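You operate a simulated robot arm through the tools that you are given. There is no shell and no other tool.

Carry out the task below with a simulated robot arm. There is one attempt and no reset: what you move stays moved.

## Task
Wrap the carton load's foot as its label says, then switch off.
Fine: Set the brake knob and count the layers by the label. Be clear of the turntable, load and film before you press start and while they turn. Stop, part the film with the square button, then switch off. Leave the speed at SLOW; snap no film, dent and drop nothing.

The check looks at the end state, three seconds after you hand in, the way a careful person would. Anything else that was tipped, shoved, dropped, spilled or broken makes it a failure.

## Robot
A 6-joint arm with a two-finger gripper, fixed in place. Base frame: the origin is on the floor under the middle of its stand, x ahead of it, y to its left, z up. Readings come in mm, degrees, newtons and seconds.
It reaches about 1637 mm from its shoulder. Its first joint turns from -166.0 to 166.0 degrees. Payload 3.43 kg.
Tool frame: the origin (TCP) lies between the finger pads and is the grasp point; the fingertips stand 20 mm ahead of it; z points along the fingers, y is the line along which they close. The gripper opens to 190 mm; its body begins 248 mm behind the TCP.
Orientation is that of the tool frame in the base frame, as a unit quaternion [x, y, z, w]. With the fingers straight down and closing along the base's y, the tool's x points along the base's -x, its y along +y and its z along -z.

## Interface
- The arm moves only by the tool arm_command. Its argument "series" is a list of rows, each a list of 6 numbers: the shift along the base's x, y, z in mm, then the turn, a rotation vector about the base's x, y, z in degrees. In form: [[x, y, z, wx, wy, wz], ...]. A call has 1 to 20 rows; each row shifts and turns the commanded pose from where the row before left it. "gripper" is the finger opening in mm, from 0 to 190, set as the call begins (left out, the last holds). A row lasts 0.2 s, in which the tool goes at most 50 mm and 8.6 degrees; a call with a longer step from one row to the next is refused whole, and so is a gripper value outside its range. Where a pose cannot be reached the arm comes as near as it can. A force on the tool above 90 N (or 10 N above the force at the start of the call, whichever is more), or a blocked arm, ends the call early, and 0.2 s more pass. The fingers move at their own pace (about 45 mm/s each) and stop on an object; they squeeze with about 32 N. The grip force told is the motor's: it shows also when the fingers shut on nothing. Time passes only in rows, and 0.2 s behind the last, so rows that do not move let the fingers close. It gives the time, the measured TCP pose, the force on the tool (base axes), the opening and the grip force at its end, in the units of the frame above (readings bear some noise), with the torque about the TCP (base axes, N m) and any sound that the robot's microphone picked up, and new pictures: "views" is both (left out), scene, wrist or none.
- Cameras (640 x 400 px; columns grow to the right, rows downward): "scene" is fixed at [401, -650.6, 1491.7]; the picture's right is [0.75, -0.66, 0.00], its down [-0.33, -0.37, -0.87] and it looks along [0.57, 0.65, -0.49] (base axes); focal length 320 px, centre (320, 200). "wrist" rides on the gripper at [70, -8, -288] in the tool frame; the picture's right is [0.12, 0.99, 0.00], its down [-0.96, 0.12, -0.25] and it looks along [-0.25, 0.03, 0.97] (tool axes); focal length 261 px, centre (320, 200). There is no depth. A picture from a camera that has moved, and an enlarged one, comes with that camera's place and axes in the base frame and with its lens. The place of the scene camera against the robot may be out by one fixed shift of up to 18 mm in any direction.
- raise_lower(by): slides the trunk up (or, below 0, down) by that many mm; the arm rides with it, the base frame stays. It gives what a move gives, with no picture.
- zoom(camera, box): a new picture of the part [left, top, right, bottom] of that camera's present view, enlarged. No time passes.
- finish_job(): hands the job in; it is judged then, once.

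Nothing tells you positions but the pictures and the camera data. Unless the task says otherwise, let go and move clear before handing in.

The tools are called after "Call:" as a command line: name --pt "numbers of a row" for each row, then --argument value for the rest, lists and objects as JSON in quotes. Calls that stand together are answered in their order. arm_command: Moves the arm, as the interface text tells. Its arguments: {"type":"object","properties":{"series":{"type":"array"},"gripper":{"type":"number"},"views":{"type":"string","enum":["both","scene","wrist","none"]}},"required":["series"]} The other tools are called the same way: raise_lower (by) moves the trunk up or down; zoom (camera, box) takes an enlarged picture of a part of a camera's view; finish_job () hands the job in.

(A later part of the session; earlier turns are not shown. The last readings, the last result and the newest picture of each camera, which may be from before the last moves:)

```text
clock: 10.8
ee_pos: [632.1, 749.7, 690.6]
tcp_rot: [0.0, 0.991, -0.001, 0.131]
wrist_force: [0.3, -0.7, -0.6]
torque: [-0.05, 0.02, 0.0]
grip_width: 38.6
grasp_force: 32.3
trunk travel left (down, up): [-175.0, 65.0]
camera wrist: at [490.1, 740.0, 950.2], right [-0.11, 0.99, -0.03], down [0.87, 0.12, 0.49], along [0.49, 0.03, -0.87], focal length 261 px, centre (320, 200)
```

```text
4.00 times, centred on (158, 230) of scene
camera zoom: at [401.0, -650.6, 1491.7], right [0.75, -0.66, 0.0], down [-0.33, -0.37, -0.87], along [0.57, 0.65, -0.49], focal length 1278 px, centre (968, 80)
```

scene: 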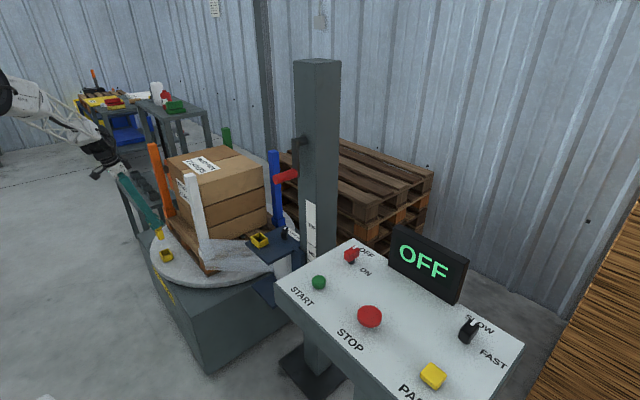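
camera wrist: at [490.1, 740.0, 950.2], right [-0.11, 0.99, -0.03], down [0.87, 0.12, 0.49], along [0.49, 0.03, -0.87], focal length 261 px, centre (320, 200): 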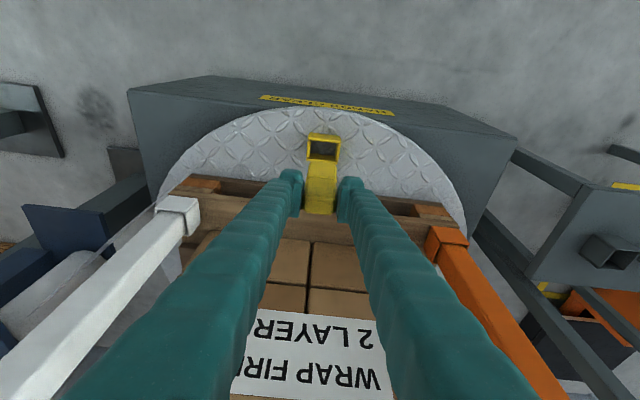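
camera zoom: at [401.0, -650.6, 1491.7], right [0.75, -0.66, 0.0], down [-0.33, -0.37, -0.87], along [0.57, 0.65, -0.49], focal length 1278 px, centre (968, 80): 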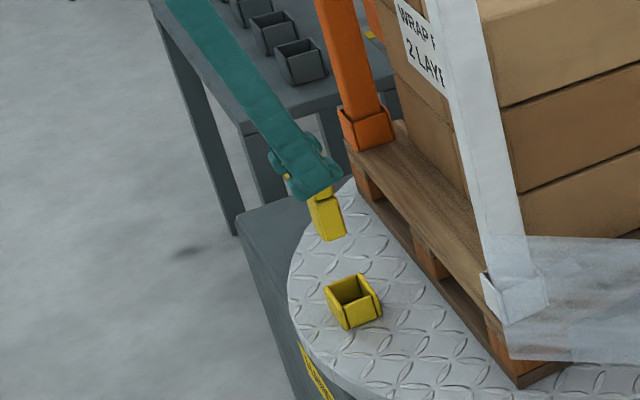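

The peg came out cleanly and its empty socket is in view. I'll raise it well above the posts, then carry it over to the matching socket on the carriage.

Call:
arm_command --pt "0 0 44 0 0 0" --pt "0 0 44 0 0 0" --pt "0 0 44 0 0 0" --pt "0 0 44 0 0 0" --pt "0 0 44 0 0 0" --pt "0 0 44 0 0 0" --pt "0 0 44 0 0 0" --pt "0 0 44 0 0 0" --pt "0 0 44 0 0 0" --pt "0 0 44 0 0 0" --views "none"

Call:
arm_command --pt "18 -38 0 0 0 0" --pt "18 -38 0 0 0 0" --pt "18 -38 0 0 0 0" --pt "18 -38 0 0 0 0" --pt "18 -38 0 0 0 0" --pt "18 -38 0 0 0 0" --pt "18 -38 0 0 0 0" --pt "18 -38 0 0 0 0" --pt "18 -38 0 0 0 0" --pt "18 -38 0 0 0 0" --pt "18 -38 0 0 0 0" --pt "18 -38 0 0 0 0" --pt "18 -38 0 0 0 0"

```text
clock: 13.0
ee_pos: [631.8, 748.8, 1133.2]
tcp_rot: [0.001, 0.991, -0.001, 0.131]
wrist_force: [0.2, -0.7, 0.2]
torque: [0.03, 0.02, 0.01]
grip_width: 38.6
grasp_force: 31.8
trunk travel left (down, up): [-175.0, 65.0]
```

```text
clock: 15.8
ee_pos: [866.3, 254.0, 1130.7]
tcp_rot: [0.0, 0.991, 0.0, 0.131]
wrist_force: [0.3, 0.4, -1.3]
torque: [-0.13, -0.05, -0.01]
grip_width: 38.8
grasp_force: 31.4
trunk travel left (down, up): [-175.0, 65.0]
camera wrist: at [722.3, 244.0, 1390.1], right [-0.12, 0.99, -0.03], down [0.86, 0.12, 0.49], along [0.49, 0.03, -0.87], focal length 261 px, centre (320, 200)
```

scene: 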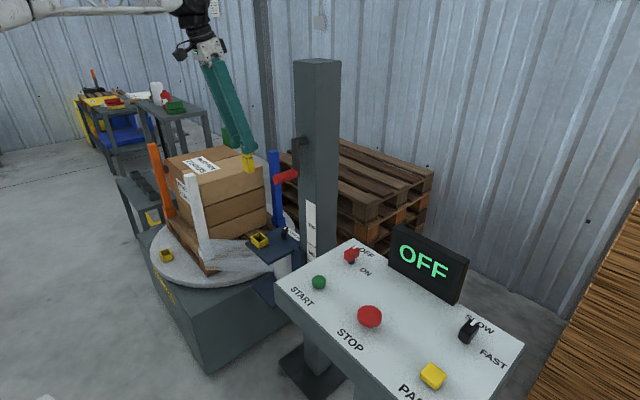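
wrist: 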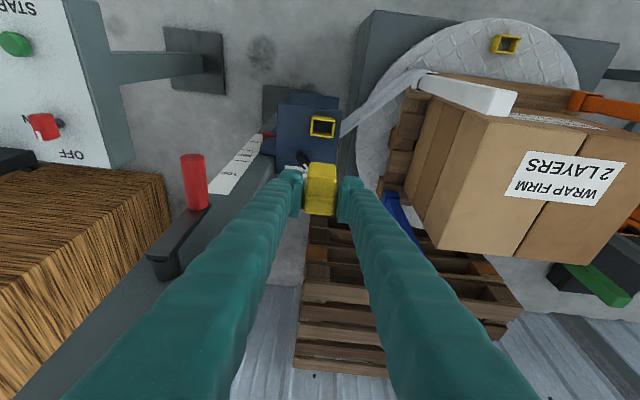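

I'm above the carriage and its socket shows ahead of the peg. I'll zoom in to measure its position and yaw.

Call:
zoom --camera "wrist" --box '[270, 95, 350, 145]'

Call:
zoom --camera "wrist" --box '[240, 80, 400, 220]'

Call:
zoom --camera "scene" --box '[160, 20, 320, 180]'

```text
8.00 times, centred on (310, 120) of wrist
camera zoom: at [722.3, 244.0, 1390.1], right [-0.12, 0.99, -0.03], down [0.86, 0.12, 0.49], along [0.49, 0.03, -0.87], focal length 2085 px, centre (400, 840)
```

zoom: 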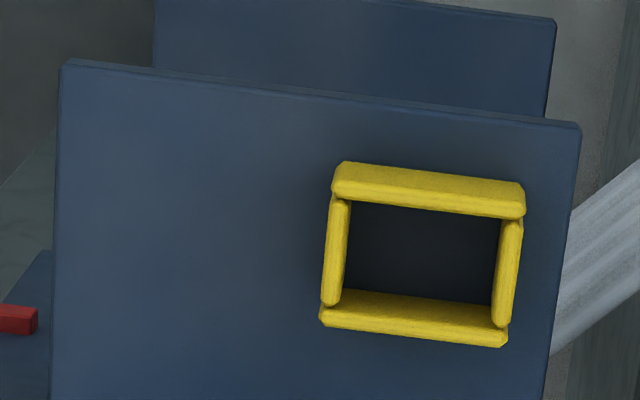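

```text
2.86 times, centred on (320, 150) of wrist
camera zoom: at [722.3, 244.0, 1390.1], right [-0.12, 0.99, -0.03], down [0.86, 0.12, 0.49], along [0.49, 0.03, -0.87], focal length 745 px, centre (320, 343)
```

zoom: 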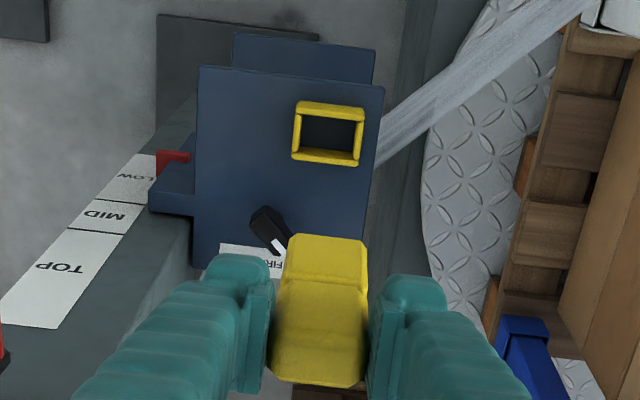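

```text
2.50 times, centred on (240, 100) of scene
camera zoom: at [401.0, -650.6, 1491.7], right [0.75, -0.66, 0.0], down [-0.33, -0.37, -0.87], along [0.57, 0.65, -0.49], focal length 799 px, centre (520, 450)
```

zoom: 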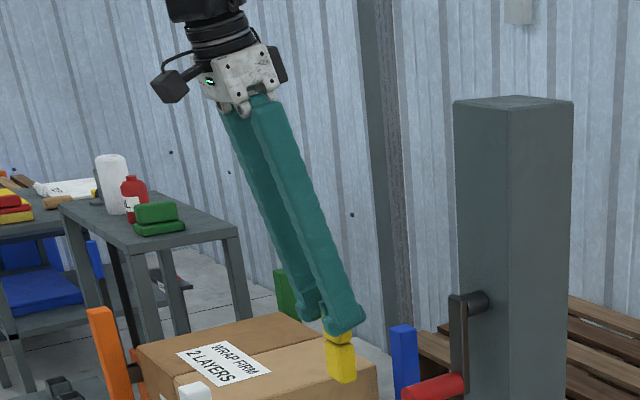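

The carriage socket is aligned with y, centred near (878, 249), with its rim at about z 752. I'll come down to the height matching my earlier reference view, 120 mm above seating, and compare the pictures.

Call:
arm_command --pt "2.9 -0.8 -41.6 0 0 0" --pt "2.9 -0.8 -41.6 0 0 0" --pt "2.9 -0.8 -41.6 0 0 0" --pt "2.8 -0.8 -41.6 0 0 0" --pt "2.8 -0.8 -41.6 0 0 0" --pt "0 0 0 0 0 0"

Call:
zoom --camera "wrist" --box '[256, 120, 384, 220]'

Call:
zoom --camera "scene" --box '[210, 130, 330, 270]'

```text
clock: 17.2
ee_pos: [879.2, 250.0, 921.2]
tcp_rot: [0.0, 0.992, 0.001, 0.13]
wrist_force: [-0.7, 0.3, -1.2]
torque: [-0.03, 0.02, -0.04]
grip_width: 38.6
grasp_force: 31.8
trunk travel left (down, up): [-175.0, 65.0]
camera wrist: at [737.4, 240.0, 1181.5], right [-0.11, 0.99, -0.03], down [0.87, 0.12, 0.49], along [0.49, 0.03, -0.87], focal length 261 px, centre (320, 200)
```

scene: 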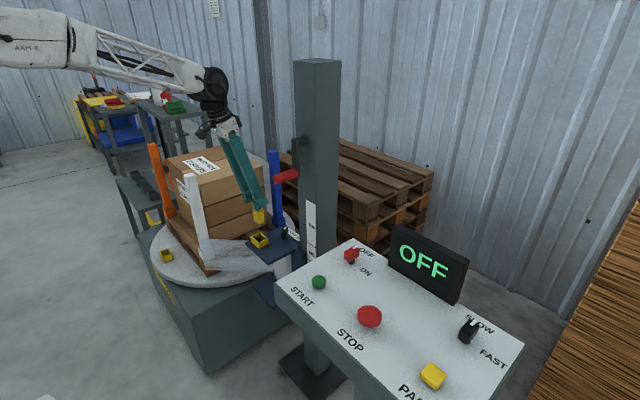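
wrist: 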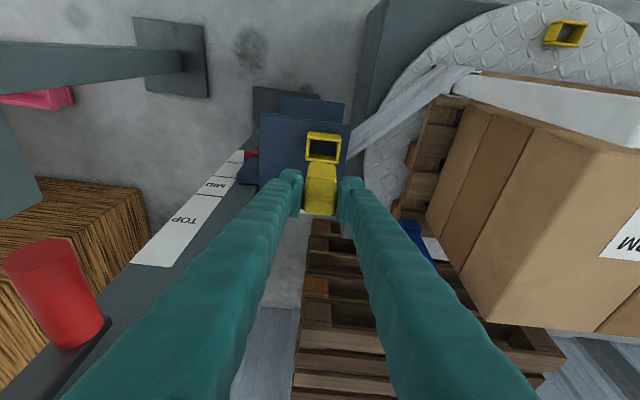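

```text
4.00 times, centred on (320, 170) of wrist
camera zoom: at [737.4, 240.0, 1181.5], right [-0.11, 0.99, -0.03], down [0.87, 0.12, 0.49], along [0.49, 0.03, -0.87], focal length 1043 px, centre (320, 320)
```

zoom: 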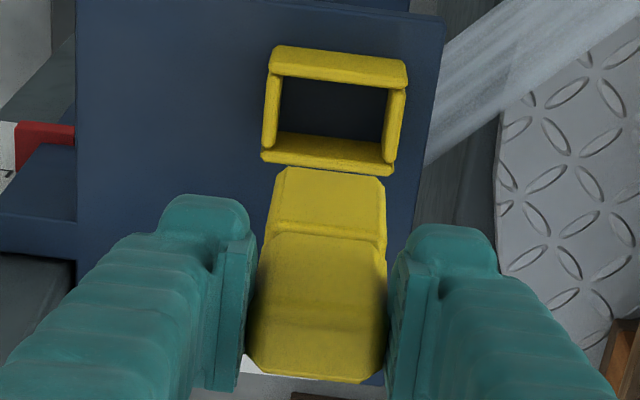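

```text
2.86 times, centred on (270, 200) of scene
camera zoom: at [401.0, -650.6, 1491.7], right [0.75, -0.66, 0.0], down [-0.33, -0.37, -0.87], along [0.57, 0.65, -0.49], focal length 913 px, centre (463, 200)
```

zoom: 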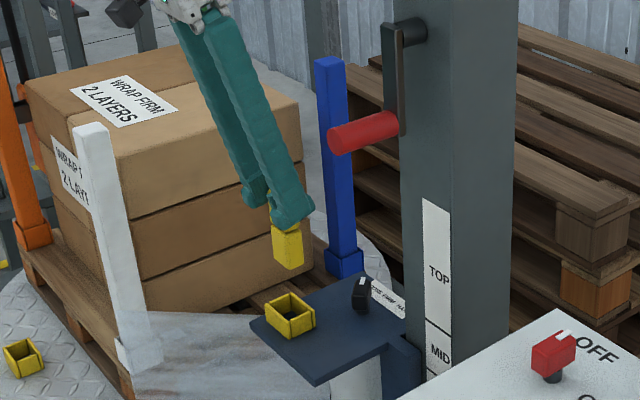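

The view nearly matches the reference, so alignment is within a few millimetres. I'll descend 75 mm and compare the peg's bottom edge with the socket directly.

Call:
arm_command --pt "0 0 -25 0 0 0" --pt "0 0 -25 0 0 0" --pt "0 0 -25 0 0 0" --pt "0 0 0 0 0 0"

Call:
zoom --camera "wrist" --box '[280, 140, 360, 190]'

Call:
zoom --camera "scene" --box '[230, 200, 310, 260]'

```text
clock: 18.2
ee_pos: [879.1, 251.1, 851.5]
tcp_rot: [0.001, 0.991, -0.001, 0.133]
wrist_force: [-0.9, 2.6, 27.6]
torque: [0.04, -0.3, 0.04]
grip_width: 38.9
grasp_force: 32.3
trunk travel left (down, up): [-175.0, 65.0]
camera wrist: at [736.5, 239.9, 1110.1], right [-0.12, 0.99, -0.03], down [0.86, 0.12, 0.49], along [0.49, 0.03, -0.87], focal length 261 px, centre (320, 200)
```

scene: 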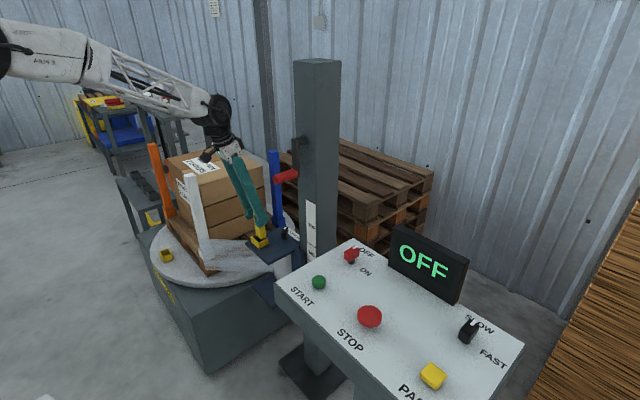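
wrist: 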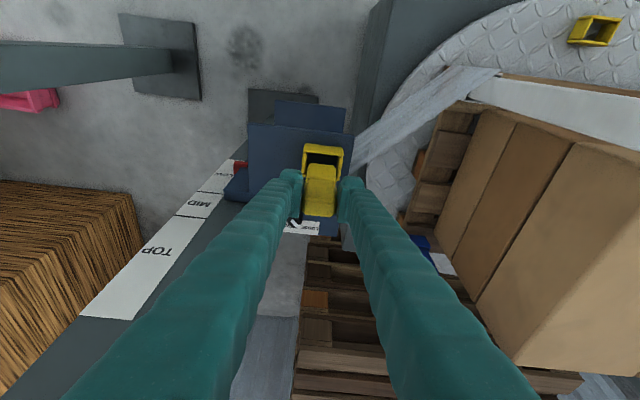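

```text
8.00 times, centred on (320, 165) of wrist
camera zoom: at [736.5, 239.9, 1110.1], right [-0.12, 0.99, -0.03], down [0.86, 0.12, 0.49], along [0.49, 0.03, -0.87], focal length 2085 px, centre (320, 480)
```

zoom: 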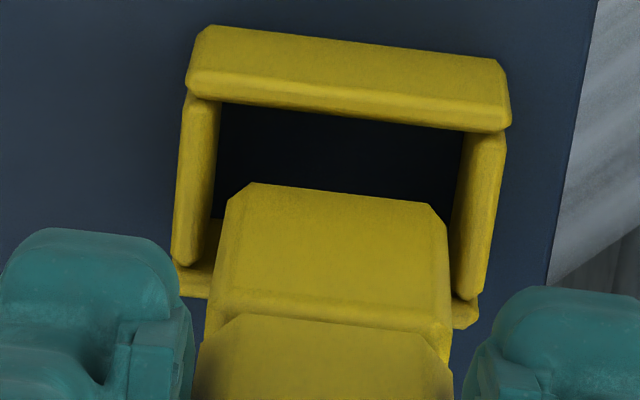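

```text
6.67 times, centred on (270, 230) of scene
camera zoom: at [401.0, -650.6, 1491.7], right [0.75, -0.66, 0.0], down [-0.33, -0.37, -0.87], along [0.57, 0.65, -0.49], focal length 2130 px, centre (653, 0)
```

zoom: 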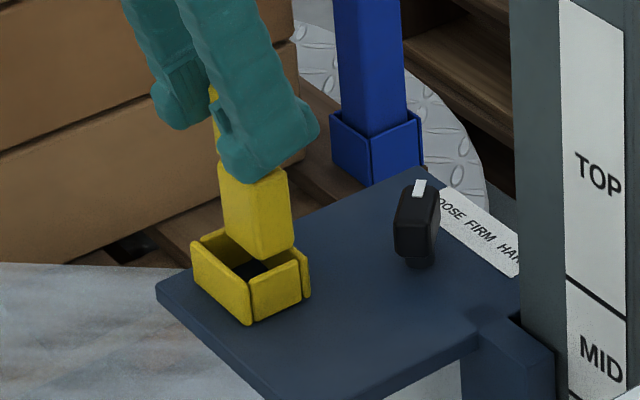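

The peg's bottom met the socket rim (28 N upward), so it is slightly too far forward. I'll back off upward and measure again.

Call:
arm_command --pt "0 0 8 0 0 0" --pt "0 0 8 0 0 0" --pt "0 0 0 0 0 0" --views "none"

Call:
zoom --camera "wrist" --box '[280, 140, 360, 190]'

Call:
zoom --camera "wrist" --box '[256, 130, 384, 230]'

Call:
zoom --camera "scene" --box '[240, 205, 290, 255]'

```text
clock: 19.0
ee_pos: [880.4, 249.7, 864.3]
tcp_rot: [0.0, 0.991, 0.0, 0.131]
wrist_force: [1.2, 0.6, -0.3]
torque: [0.03, 0.03, 0.01]
grip_width: 38.7
grasp_force: 32.2
trunk travel left (down, up): [-175.0, 65.0]
```

```text
8.00 times, centred on (320, 165) of wrist
camera zoom: at [737.9, 240.0, 1124.1], right [-0.11, 0.99, -0.03], down [0.87, 0.12, 0.49], along [0.49, 0.03, -0.87], focal length 2085 px, centre (320, 480)
```

zoom: 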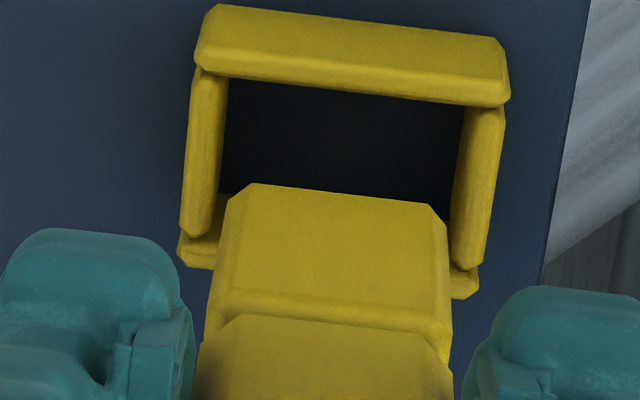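

```text
4.00 times, centred on (320, 180) of wrist
camera zoom: at [737.9, 240.0, 1124.1], right [-0.11, 0.99, -0.03], down [0.87, 0.12, 0.49], along [0.49, 0.03, -0.87], focal length 1043 px, centre (320, 280)
```

zoom: 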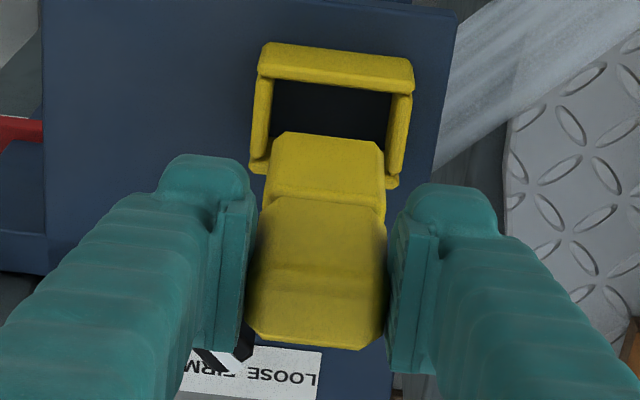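

```text
8.00 times, centred on (265, 230) of scene
camera zoom: at [401.0, -650.6, 1491.7], right [0.75, -0.66, 0.0], down [-0.33, -0.37, -0.87], along [0.57, 0.65, -0.49], focal length 2556 px, centre (760, -40)
```

zoom: 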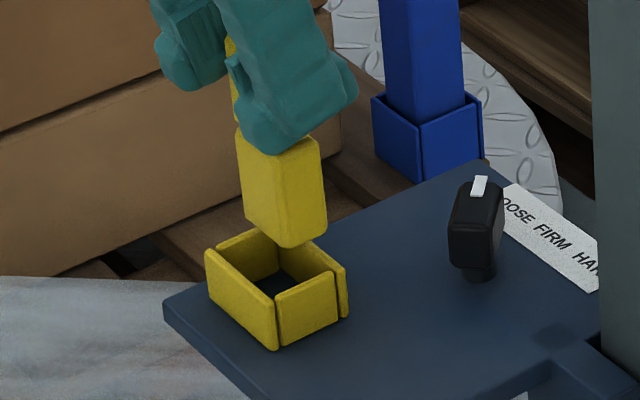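

The socket rim sits about 22 mm closer than I assumed, so the peg is roughly 11 mm too far in +x. I'll shift it back and look again while still above the rim.

Call:
arm_command --pt "-5.5 -0.2 0 0 0 0" --pt "-5.5 -0.2 0 0 0 0" --pt "0 0 0 0 0 0" --views "none"

Call:
zoom --camera "wrist" --box '[280, 140, 360, 190]'

Call:
zoom --camera "scene" --box '[240, 205, 290, 255]'

```text
clock: 19.8
ee_pos: [868.6, 249.5, 864.0]
tcp_rot: [0.0, 0.991, 0.0, 0.131]
wrist_force: [-0.9, -0.6, -0.7]
torque: [0.0, 0.01, 0.0]
grip_width: 38.8
grasp_force: 32.0
trunk travel left (down, up): [-175.0, 65.0]
```

```text
8.00 times, centred on (320, 165) of wrist
camera zoom: at [726.3, 240.7, 1124.0], right [-0.11, 0.99, -0.03], down [0.87, 0.12, 0.49], along [0.49, 0.03, -0.87], focal length 2085 px, centre (320, 480)
```

zoom: 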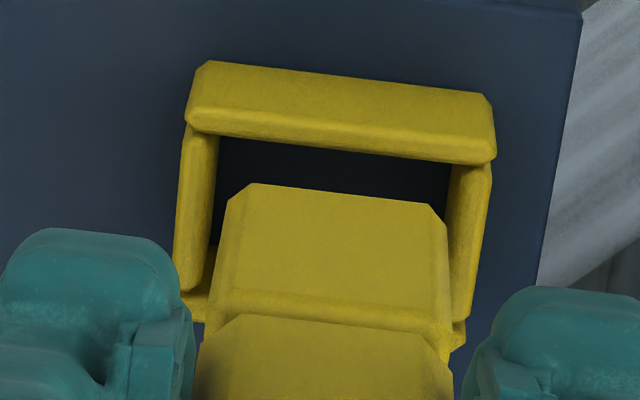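

```text
8.00 times, centred on (265, 230) of scene
camera zoom: at [401.0, -650.6, 1491.7], right [0.75, -0.66, 0.0], down [-0.33, -0.37, -0.87], along [0.57, 0.65, -0.49], focal length 2556 px, centre (760, -40)
```

zoom: 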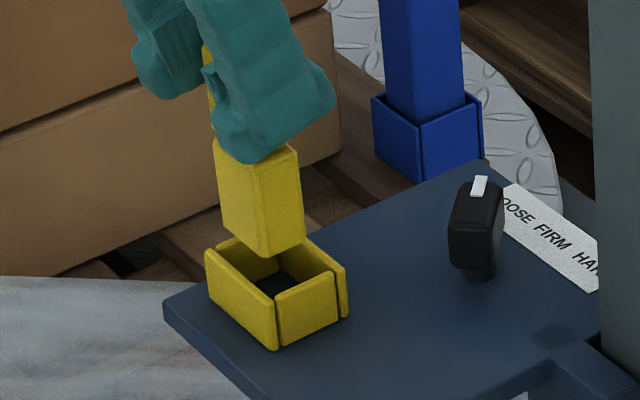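

Nearly centred now; the remaining offset looks like about 2 mm in x. I'll nudge it and descend gently while watching the force.

Call:
arm_command --pt "-2 -0.4 0 0 0 0" --pt "0 0 -5 0 0 0" --pt "0 0 -5 0 0 0" --pt "0 0 -4 0 0 0" --pt "0 0 -3 0 0 0" --views "none"

Call:
zoom --camera "wrist" --box '[280, 140, 360, 190]'

Call:
zoom --camera "scene" --box '[240, 205, 290, 255]'

```text
clock: 21.0
ee_pos: [867.0, 249.2, 850.1]
tcp_rot: [0.0, 0.991, -0.001, 0.132]
wrist_force: [-1.7, -0.1, 24.5]
torque: [-0.04, 0.35, 0.03]
grip_width: 38.6
grasp_force: 31.5
trunk travel left (down, up): [-175.0, 65.0]
```

```text
8.00 times, centred on (320, 165) of wrist
camera zoom: at [723.9, 239.4, 1109.7], right [-0.11, 0.99, -0.03], down [0.86, 0.11, 0.49], along [0.49, 0.03, -0.87], focal length 2085 px, centre (320, 480)
```

zoom: 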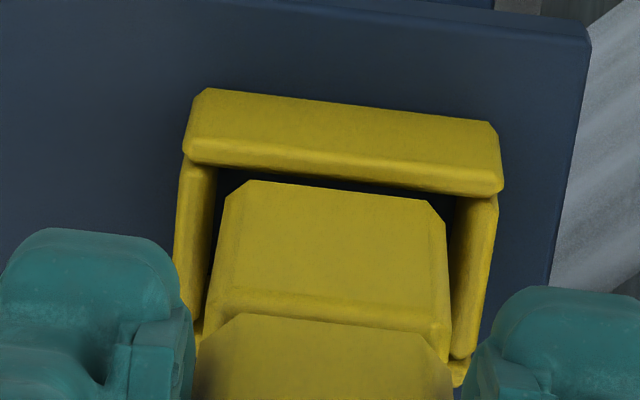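

```text
8.00 times, centred on (265, 230) of scene
camera zoom: at [401.0, -650.6, 1491.7], right [0.75, -0.66, 0.0], down [-0.33, -0.37, -0.87], along [0.57, 0.65, -0.49], focal length 2556 px, centre (760, -40)
```

zoom: 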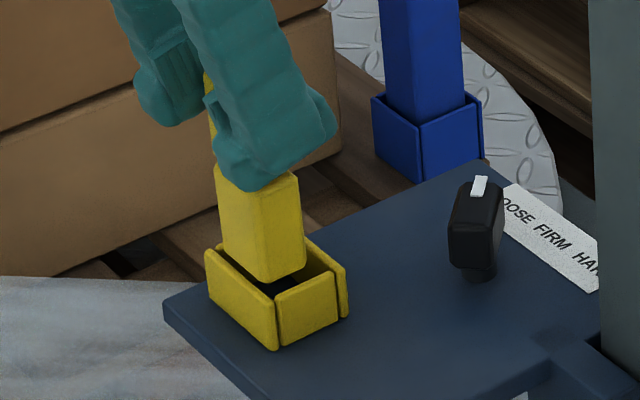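

The torque sign flipped, so the peg now touches the opposite (-x) wall. The true centre is midway between the two contacts, about 6.5 mm back in +x. I'll lift, shift and lower again.

Call:
arm_command --pt "0 0 8 0 0 0" --pt "3.3 0 2 0 0 0" --pt "3.2 0 0 0 0 0" --pt "0 0 -5 0 0 0" --pt "0 0 -4 0 0 0" --pt "0 0 -4 0 0 0" --views "none"

Call:
zoom --camera "wrist" --box '[280, 140, 360, 190]'

Call:
zoom --camera "scene" --box '[240, 205, 290, 255]'

```text
clock: 22.4
ee_pos: [873.7, 249.5, 844.2]
tcp_rot: [0.0, 0.992, 0.001, 0.13]
wrist_force: [0.0, -0.6, -1.5]
torque: [0.0, 0.0, 0.04]
grip_width: 38.9
grasp_force: 32.4
trunk travel left (down, up): [-175.0, 65.0]
```

```text
8.00 times, centred on (320, 165) of wrist
camera zoom: at [731.6, 240.0, 1104.1], right [-0.11, 0.99, -0.03], down [0.87, 0.12, 0.49], along [0.49, 0.03, -0.87], focal length 2085 px, centre (320, 480)
```

zoom: 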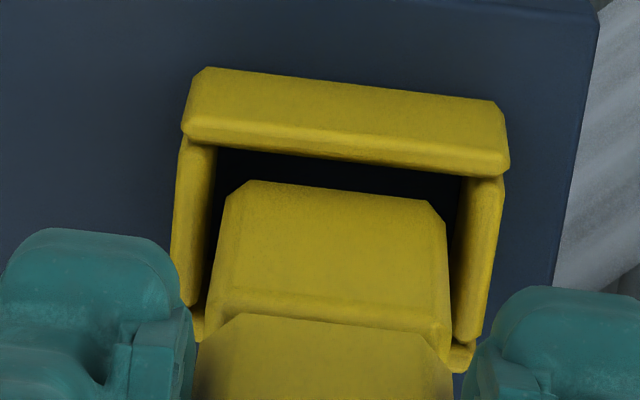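

```text
8.00 times, centred on (265, 230) of scene
camera zoom: at [401.0, -650.6, 1491.7], right [0.75, -0.66, 0.0], down [-0.33, -0.37, -0.87], along [0.57, 0.65, -0.49], focal length 2556 px, centre (760, -40)
```

zoom: 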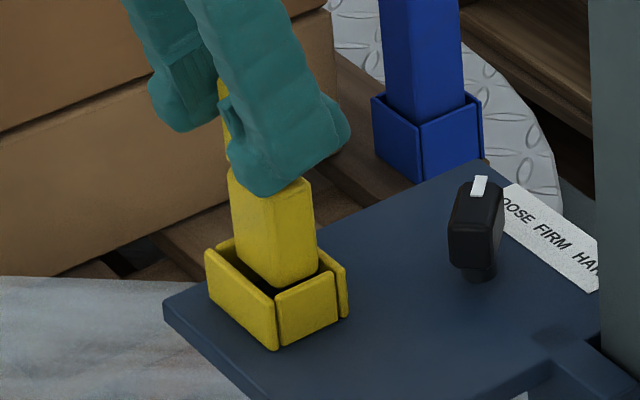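

No contact force, and the peg has entered the socket. Continuing down in small steps until it seats.

Call:
arm_command --pt "0 0 -4 0 0 0" --pt "0 0 -4 0 0 0" --views "none"

Call:
zoom --camera "scene" --box '[240, 205, 290, 255]'

```text
clock: 23.0
ee_pos: [875.6, 249.0, 836.3]
tcp_rot: [-0.001, 0.992, 0.0, 0.13]
wrist_force: [-0.4, -0.5, -0.5]
torque: [0.03, 0.01, -0.02]
grip_width: 38.4
grasp_force: 31.8
trunk travel left (down, up): [-175.0, 65.0]
```

```text
8.00 times, centred on (265, 230) of scene
camera zoom: at [401.0, -650.6, 1491.7], right [0.75, -0.66, 0.0], down [-0.33, -0.37, -0.87], along [0.57, 0.65, -0.49], focal length 2556 px, centre (760, -40)
```

zoom: 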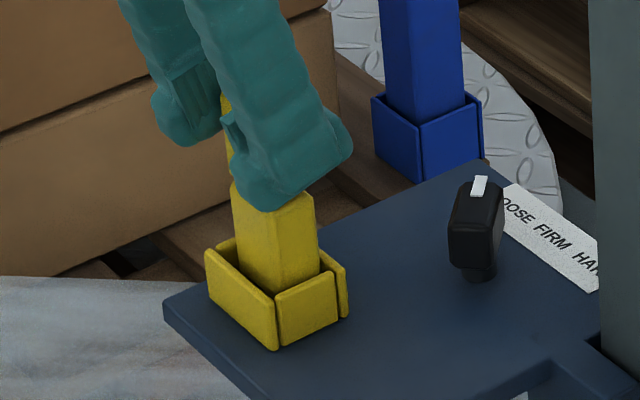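

Call:
arm_command --pt "0 0 -4 0 0 0" --pt "0 0 -3 0 0 0" --pt "0 0 0 0 0 0" --views "none"

Call:
zoom --camera "scene" --box '[240, 205, 290, 255]'

Call:
zoom --camera "wrist" --box '[256, 130, 384, 230]'

```text
clock: 23.8
ee_pos: [875.2, 249.8, 830.1]
tcp_rot: [0.0, 0.991, 0.0, 0.13]
wrist_force: [0.5, 0.0, -0.7]
torque: [-0.03, 0.02, 0.0]
grip_width: 38.6
grasp_force: 31.9
trunk travel left (down, up): [-175.0, 65.0]
```

```text
8.00 times, centred on (265, 230) of scene
camera zoom: at [401.0, -650.6, 1491.7], right [0.75, -0.66, 0.0], down [-0.33, -0.37, -0.87], along [0.57, 0.65, -0.49], focal length 2556 px, centre (760, -40)
```

zoom: 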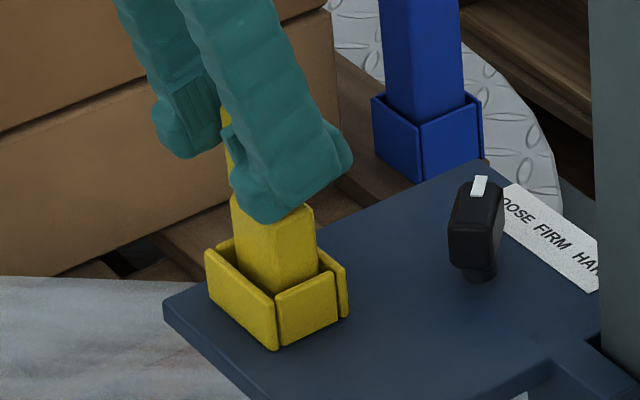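

```text
4.00 times, centred on (320, 180) of wrist
camera zoom: at [731.6, 240.3, 1089.2], right [-0.11, 0.99, -0.03], down [0.87, 0.12, 0.49], along [0.49, 0.03, -0.87], focal length 1043 px, centre (320, 280)
```

zoom: 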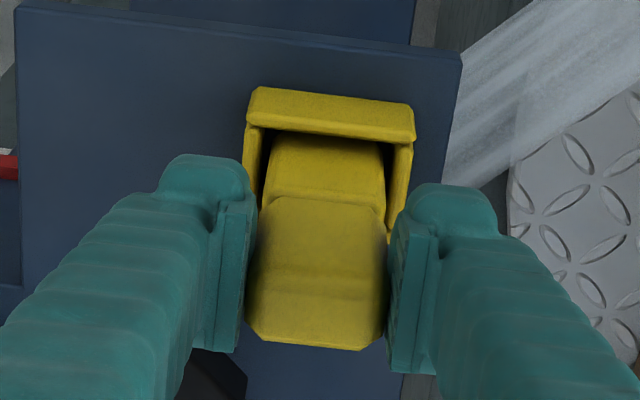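

Call:
arm_command --pt "0 0 -3 0 0 0" --pt "0 0 -3 0 0 0" --pt "0 0 0 0 0 0" --views "none"

Call:
zoom --camera "scene" --box '[240, 205, 290, 255]'

```text
clock: 24.6
ee_pos: [872.7, 249.7, 824.3]
tcp_rot: [0.001, 0.991, 0.0, 0.131]
wrist_force: [-1.0, 0.0, -1.9]
torque: [0.0, -0.01, -0.03]
grip_width: 38.4
grasp_force: 32.0
trunk travel left (down, up): [-175.0, 65.0]
```

```text
8.00 times, centred on (265, 230) of scene
camera zoom: at [401.0, -650.6, 1491.7], right [0.75, -0.66, 0.0], down [-0.33, -0.37, -0.87], along [0.57, 0.65, -0.49], focal length 2556 px, centre (760, -40)
```

zoom: 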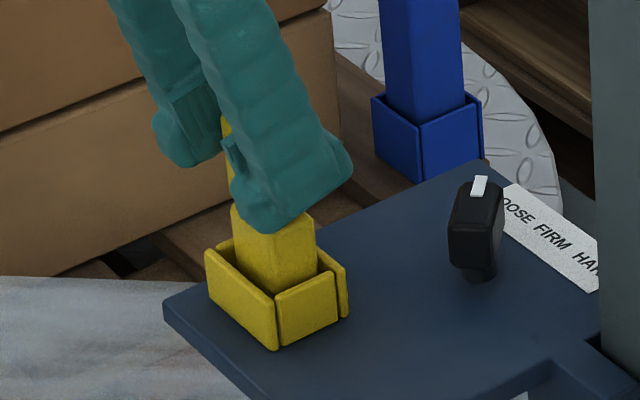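

Call:
arm_command --pt "0 0 -3 0 0 0" --pt "0 0 -2 0 0 0" --pt "0 0 0 0 0 0" --views "none"

Call:
zoom --camera "scene" --box '[240, 205, 290, 255]'

Call:
zoom --camera "wrist" --box '[256, 130, 384, 230]'

```text
clock: 25.4
ee_pos: [874.6, 249.1, 820.5]
tcp_rot: [-0.001, 0.991, 0.0, 0.132]
wrist_force: [-3.9, 0.4, 15.0]
torque: [0.06, 0.25, 0.01]
grip_width: 38.5
grasp_force: 31.5
trunk travel left (down, up): [-175.0, 65.0]
```

```text
8.00 times, centred on (265, 230) of scene
camera zoom: at [401.0, -650.6, 1491.7], right [0.75, -0.66, 0.0], down [-0.33, -0.37, -0.87], along [0.57, 0.65, -0.49], focal length 2556 px, centre (760, -40)
```

zoom: 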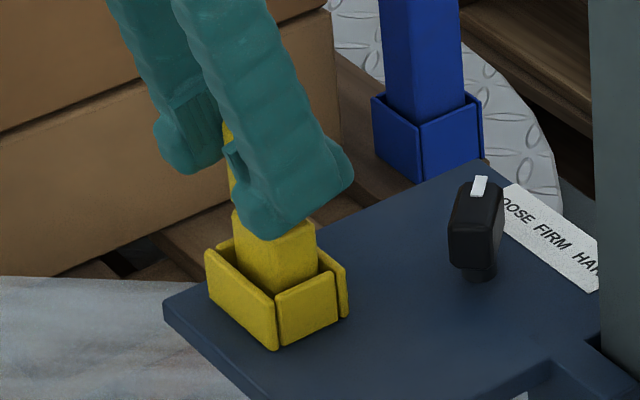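

```text
4.00 times, centred on (320, 180) of wrist
camera zoom: at [731.1, 240.1, 1080.0], right [-0.12, 0.99, -0.03], down [0.86, 0.12, 0.49], along [0.49, 0.03, -0.87], focal length 1043 px, centre (320, 280)
```

zoom: 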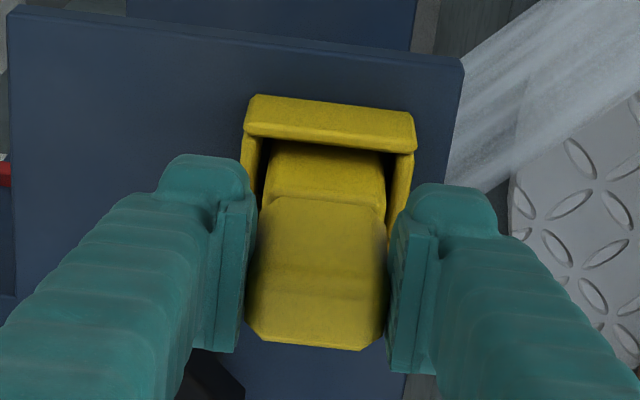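

It touches bottom now (15 N) and the picture matches the seated view from the turntable socket. Releasing the peg.

Call:
arm_command --pt "0 0 0 0 0 0" --pt "0 0 0 0 0 0" --pt "0 0 0 0 0 0" --gripper 66 --views "none"

Call:
zoom --camera "wrist" --box '[256, 130, 384, 230]'

Call:
zoom --camera "scene" --box '[240, 205, 290, 255]'

```text
clock: 26.2
ee_pos: [872.6, 249.8, 818.8]
tcp_rot: [0.0, 0.991, 0.0, 0.13]
wrist_force: [0.4, -0.6, -0.5]
torque: [-0.02, 0.0, -0.01]
grip_width: 65.8
grasp_force: 0.0
trunk travel left (down, up): [-175.0, 65.0]
```

```text
4.00 times, centred on (320, 180) of wrist
camera zoom: at [731.7, 240.0, 1078.7], right [-0.11, 0.99, -0.03], down [0.87, 0.12, 0.49], along [0.49, 0.03, -0.87], focal length 1043 px, centre (320, 280)
```

zoom: 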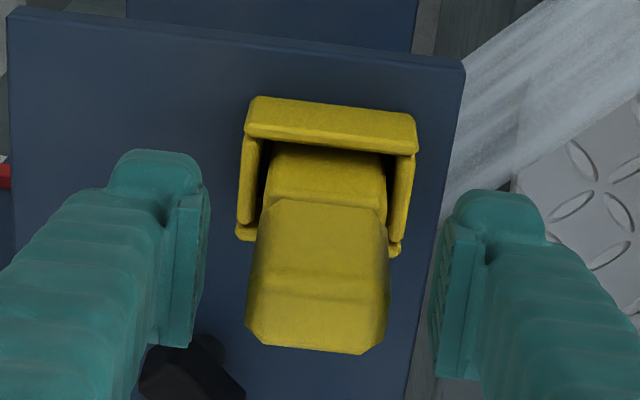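

```text
8.00 times, centred on (265, 230) of scene
camera zoom: at [401.0, -650.6, 1491.7], right [0.75, -0.66, 0.0], down [-0.33, -0.37, -0.87], along [0.57, 0.65, -0.49], focal length 2556 px, centre (760, -40)
```

zoom: 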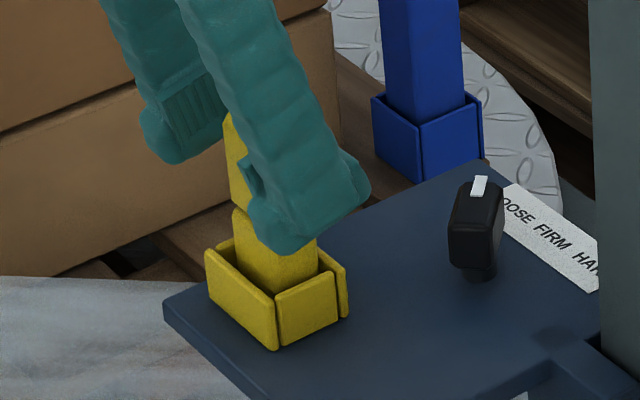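

The peg stands upright in the carriage socket. I'll retreat straight up and open, then look at the brake knob from closer.

Call:
arm_command --pt "0 0 10 0 0 0" --pt "0 0 25 0 0 0" --pt "0 0 40 0 0 0" --pt "0 0 40 0 0 0" --pt "0 0 45 0 0 0" --views "both"

Call:
zoom --camera "wrist" --box '[240, 130, 400, 230]'

Call:
zoom --camera "scene" --box '[240, 180, 320, 260]'

```text
clock: 27.4
ee_pos: [875.2, 248.9, 978.7]
tcp_rot: [0.0, 0.991, 0.002, 0.131]
wrist_force: [0.3, 0.2, -0.1]
torque: [0.0, 0.05, 0.0]
grip_width: 66.0
grasp_force: 0.1
trunk travel left (down, up): [-175.0, 65.0]
camera wrist: at [733.9, 239.2, 1238.6], right [-0.12, 0.99, -0.03], down [0.87, 0.12, 0.49], along [0.49, 0.03, -0.87], focal length 261 px, centre (320, 200)
```

scene: 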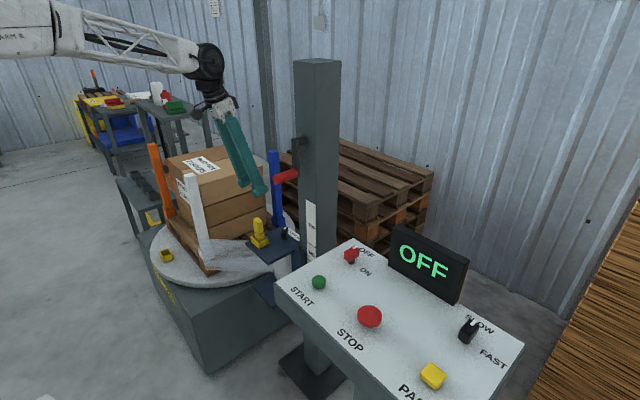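
wrist: 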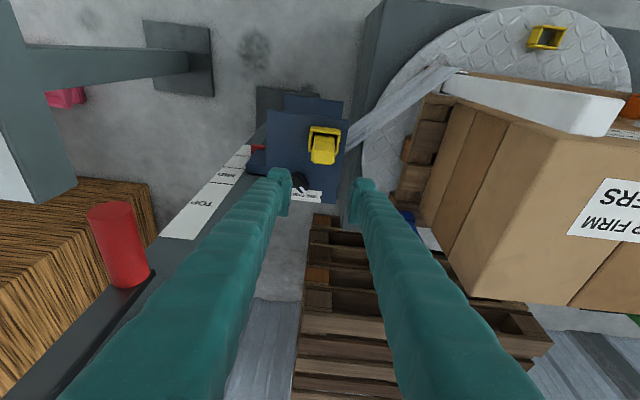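

```text
4.00 times, centred on (320, 180) of wrist
camera zoom: at [733.9, 239.2, 1238.6], right [-0.12, 0.99, -0.03], down [0.87, 0.12, 0.49], along [0.49, 0.03, -0.87], focal length 1043 px, centre (320, 280)
```

zoom: 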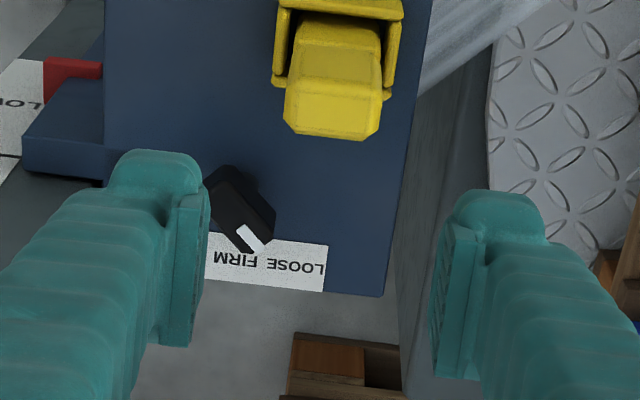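

```text
5.00 times, centred on (280, 220) of scene
camera zoom: at [401.0, -650.6, 1491.7], right [0.75, -0.66, 0.0], down [-0.33, -0.37, -0.87], along [0.57, 0.65, -0.49], focal length 1598 px, centre (520, 100)
```

zoom: 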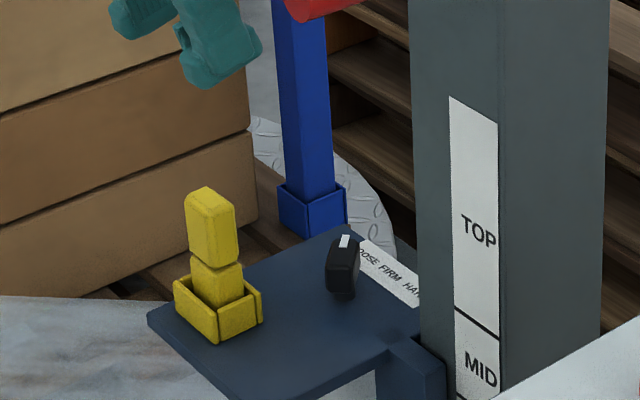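

The peg is upright in its new socket, and the carriage pointer is at LOW. The brake knob is near (972, 210) with its top at about z 755. It points about 40 degrees off x toward LOOSE, while FIRM lies straight along +x. I'll move over it.

Call:
arm_command --pt "33 -13 0 0 0 0" --pt "33 -13 0 0 0 0" --pt "32 -13 0 0 0 0" --pt "0 0 -35 0 0 0" --pt "0 0 -35 0 0 0" --pt "0 0 -30 0 0 0" --pt "0 0 0 0 0 0" --gripper 80

Call:
zoom --camera "wrist" --box '[240, 110, 400, 230]'

Call:
zoom --camera "scene" --box '[200, 100, 360, 260]'

```text
clock: 29.0
ee_pos: [971.3, 209.5, 882.6]
tcp_rot: [0.0, 0.991, 0.0, 0.131]
wrist_force: [-0.1, 0.3, -0.2]
torque: [0.02, 0.02, -0.01]
grip_width: 80.0
grasp_force: 0.0
trunk travel left (down, up): [-175.0, 65.0]
camera wrist: at [829.2, 199.9, 1140.8], right [-0.11, 0.99, -0.03], down [0.87, 0.12, 0.49], along [0.49, 0.03, -0.87], focal length 261 px, centre (320, 200)
```

scene: 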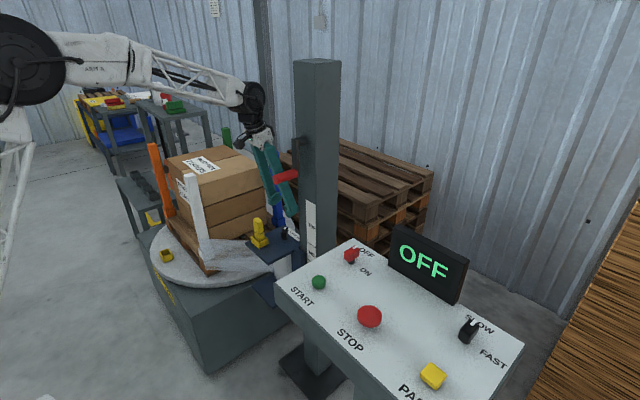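
wrist: 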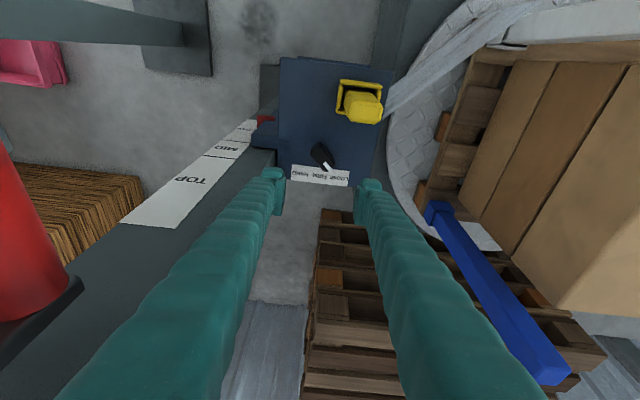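

```text
3.33 times, centred on (320, 170) of wrist
camera zoom: at [829.2, 199.9, 1140.8], right [-0.11, 0.99, -0.03], down [0.87, 0.12, 0.49], along [0.49, 0.03, -0.87], focal length 869 px, centre (320, 300)
```

zoom: 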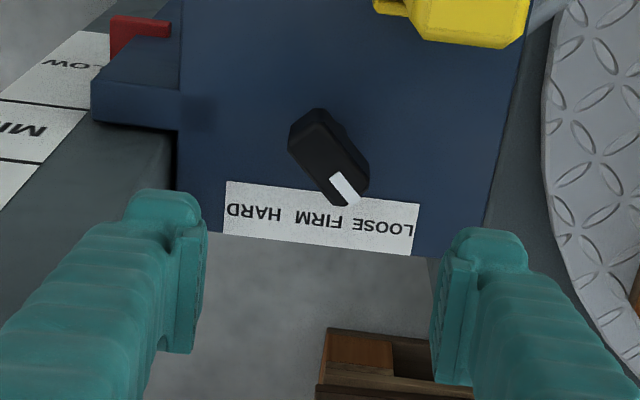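

```text
2.50 times, centred on (280, 180) of scene
camera zoom: at [401.0, -650.6, 1491.7], right [0.75, -0.66, 0.0], down [-0.33, -0.37, -0.87], along [0.57, 0.65, -0.49], focal length 799 px, centre (420, 250)
```

zoom: 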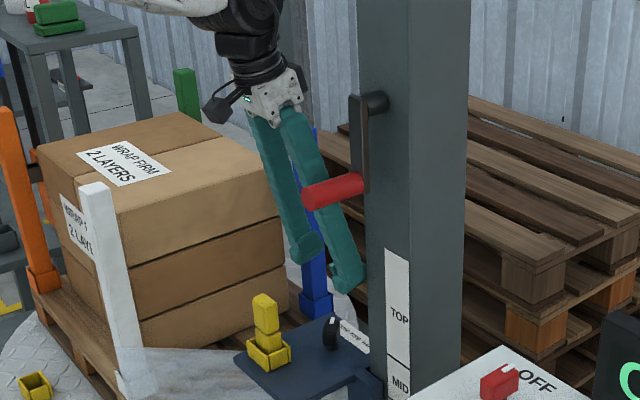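

The jaws close along y, so shutting them on the knob will turn the bar parallel to x, which is exactly FIRM. I'll descend in two stages with the jaws at 60 mm to keep clear of the mast.

Call:
arm_command --pt "1 0 -32 0 0 0" --pt "1 0 -32 0 0 0" --pt "0 0 -31 0 0 0" --pt "0 0 0 0 0 0" --gripper 60

Call:
zoom --camera "wrist" --box '[240, 130, 400, 230]'

Call:
zoom --camera "scene" --box '[240, 160, 320, 260]'

```text
clock: 30.0
ee_pos: [975.8, 210.5, 784.2]
tcp_rot: [-0.001, 0.991, 0.0, 0.131]
wrist_force: [0.4, -0.4, 0.3]
torque: [-0.03, -0.02, 0.02]
grip_width: 59.7
grasp_force: 0.1
trunk travel left (down, up): [-175.0, 65.0]
camera wrist: at [832.0, 201.0, 1043.3], right [-0.11, 0.99, -0.03], down [0.87, 0.12, 0.49], along [0.49, 0.03, -0.87], focal length 261 px, centre (320, 200)
```

scene: 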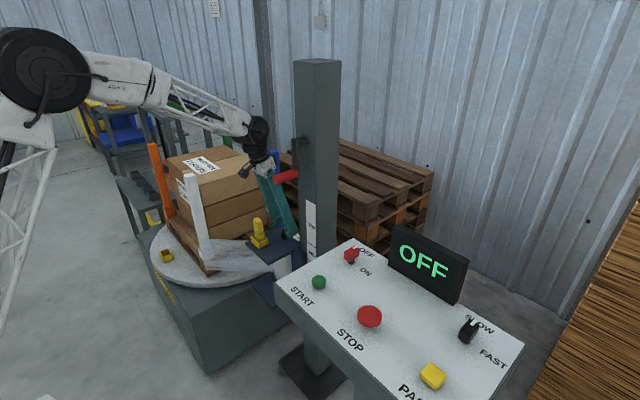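
wrist: 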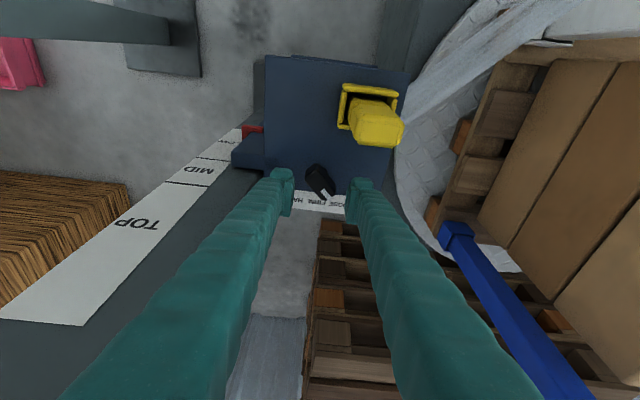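

```text
4.00 times, centred on (320, 180) of wrist
camera zoom: at [832.0, 201.0, 1043.3], right [-0.11, 0.99, -0.03], down [0.87, 0.12, 0.49], along [0.49, 0.03, -0.87], focal length 1043 px, centre (320, 280)
```

zoom: 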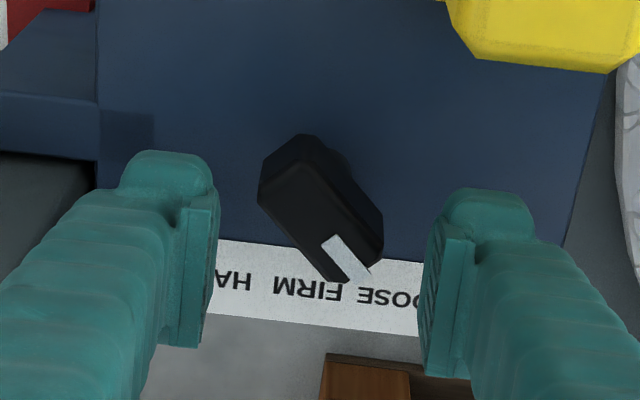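

```text
4.00 times, centred on (280, 210) of scene
camera zoom: at [401.0, -650.6, 1491.7], right [0.75, -0.66, 0.0], down [-0.33, -0.37, -0.87], along [0.57, 0.65, -0.49], focal length 1278 px, centre (480, 160)
```

zoom: 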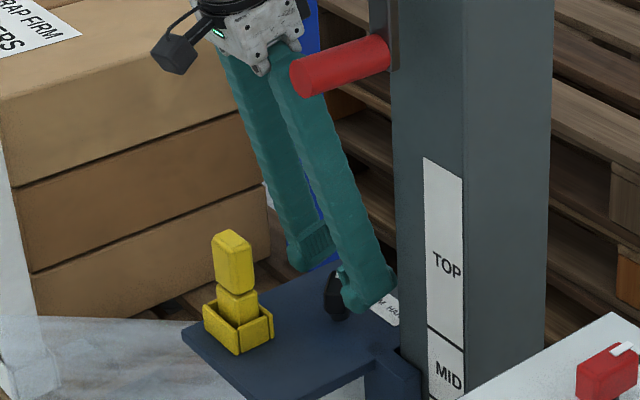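

The knob sits centred between the jaws. I'll descend the last 38 mm, watching for contact with the plate.

Call:
arm_command --pt "-0.7 0 -13 0 0 0" --pt "-0.7 0 -13 0 0 0" --pt "-0.6 0 -11 0 0 0" --pt "0 0 0 0 0 0"

Call:
zoom --camera "wrist" --box '[256, 140, 384, 220]'

Call:
zoom --camera "scene" --box '[250, 190, 314, 250]'

```text
clock: 31.0
ee_pos: [972.3, 209.1, 747.5]
tcp_rot: [-0.001, 0.991, 0.001, 0.131]
wrist_force: [0.6, 1.3, 0.0]
torque: [0.0, 0.03, 0.0]
grip_width: 60.0
grasp_force: 0.0
trunk travel left (down, up): [-175.0, 65.0]
camera wrist: at [830.0, 199.9, 1006.5], right [-0.11, 0.99, -0.03], down [0.87, 0.12, 0.49], along [0.49, 0.03, -0.87], focal length 261 px, centre (320, 200)
```

scene: 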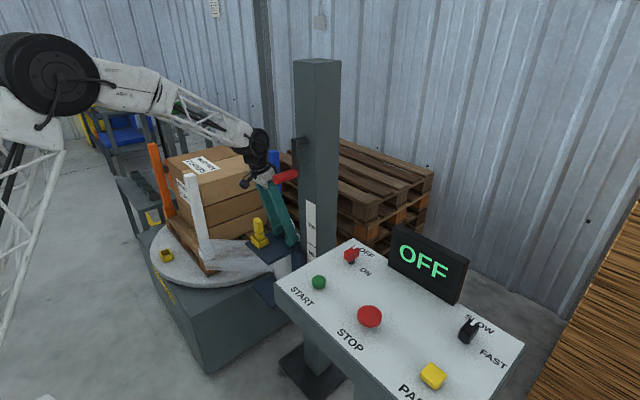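
wrist: 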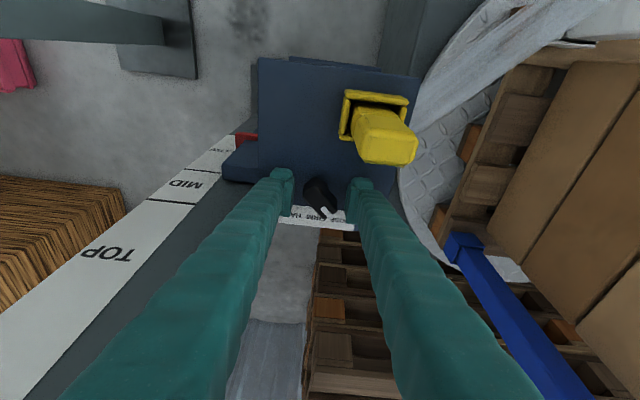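

```text
5.00 times, centred on (320, 180) of wrist
camera zoom: at [830.0, 199.9, 1006.5], right [-0.11, 0.99, -0.03], down [0.87, 0.12, 0.49], along [0.49, 0.03, -0.87], focal length 1303 px, centre (320, 300)
```

zoom: 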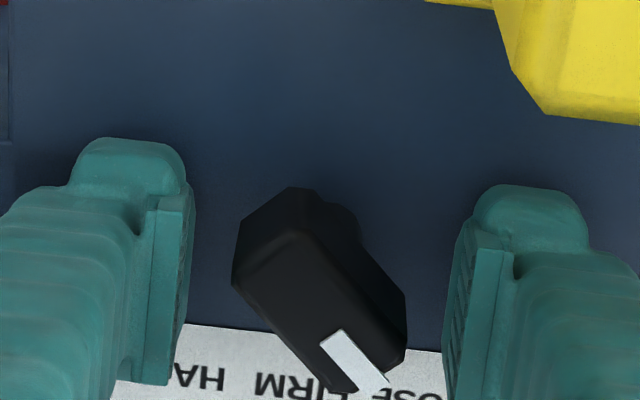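

```text
6.67 times, centred on (282, 220) of scene
camera zoom: at [401.0, -650.6, 1491.7], right [0.75, -0.66, 0.0], down [-0.33, -0.37, -0.87], along [0.57, 0.65, -0.49], focal length 2130 px, centre (573, 67)
```

zoom: 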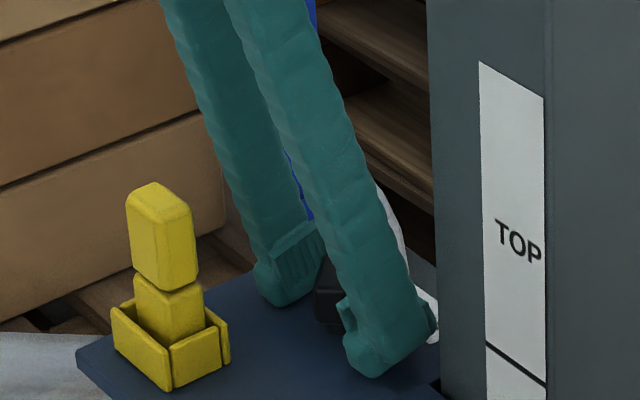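

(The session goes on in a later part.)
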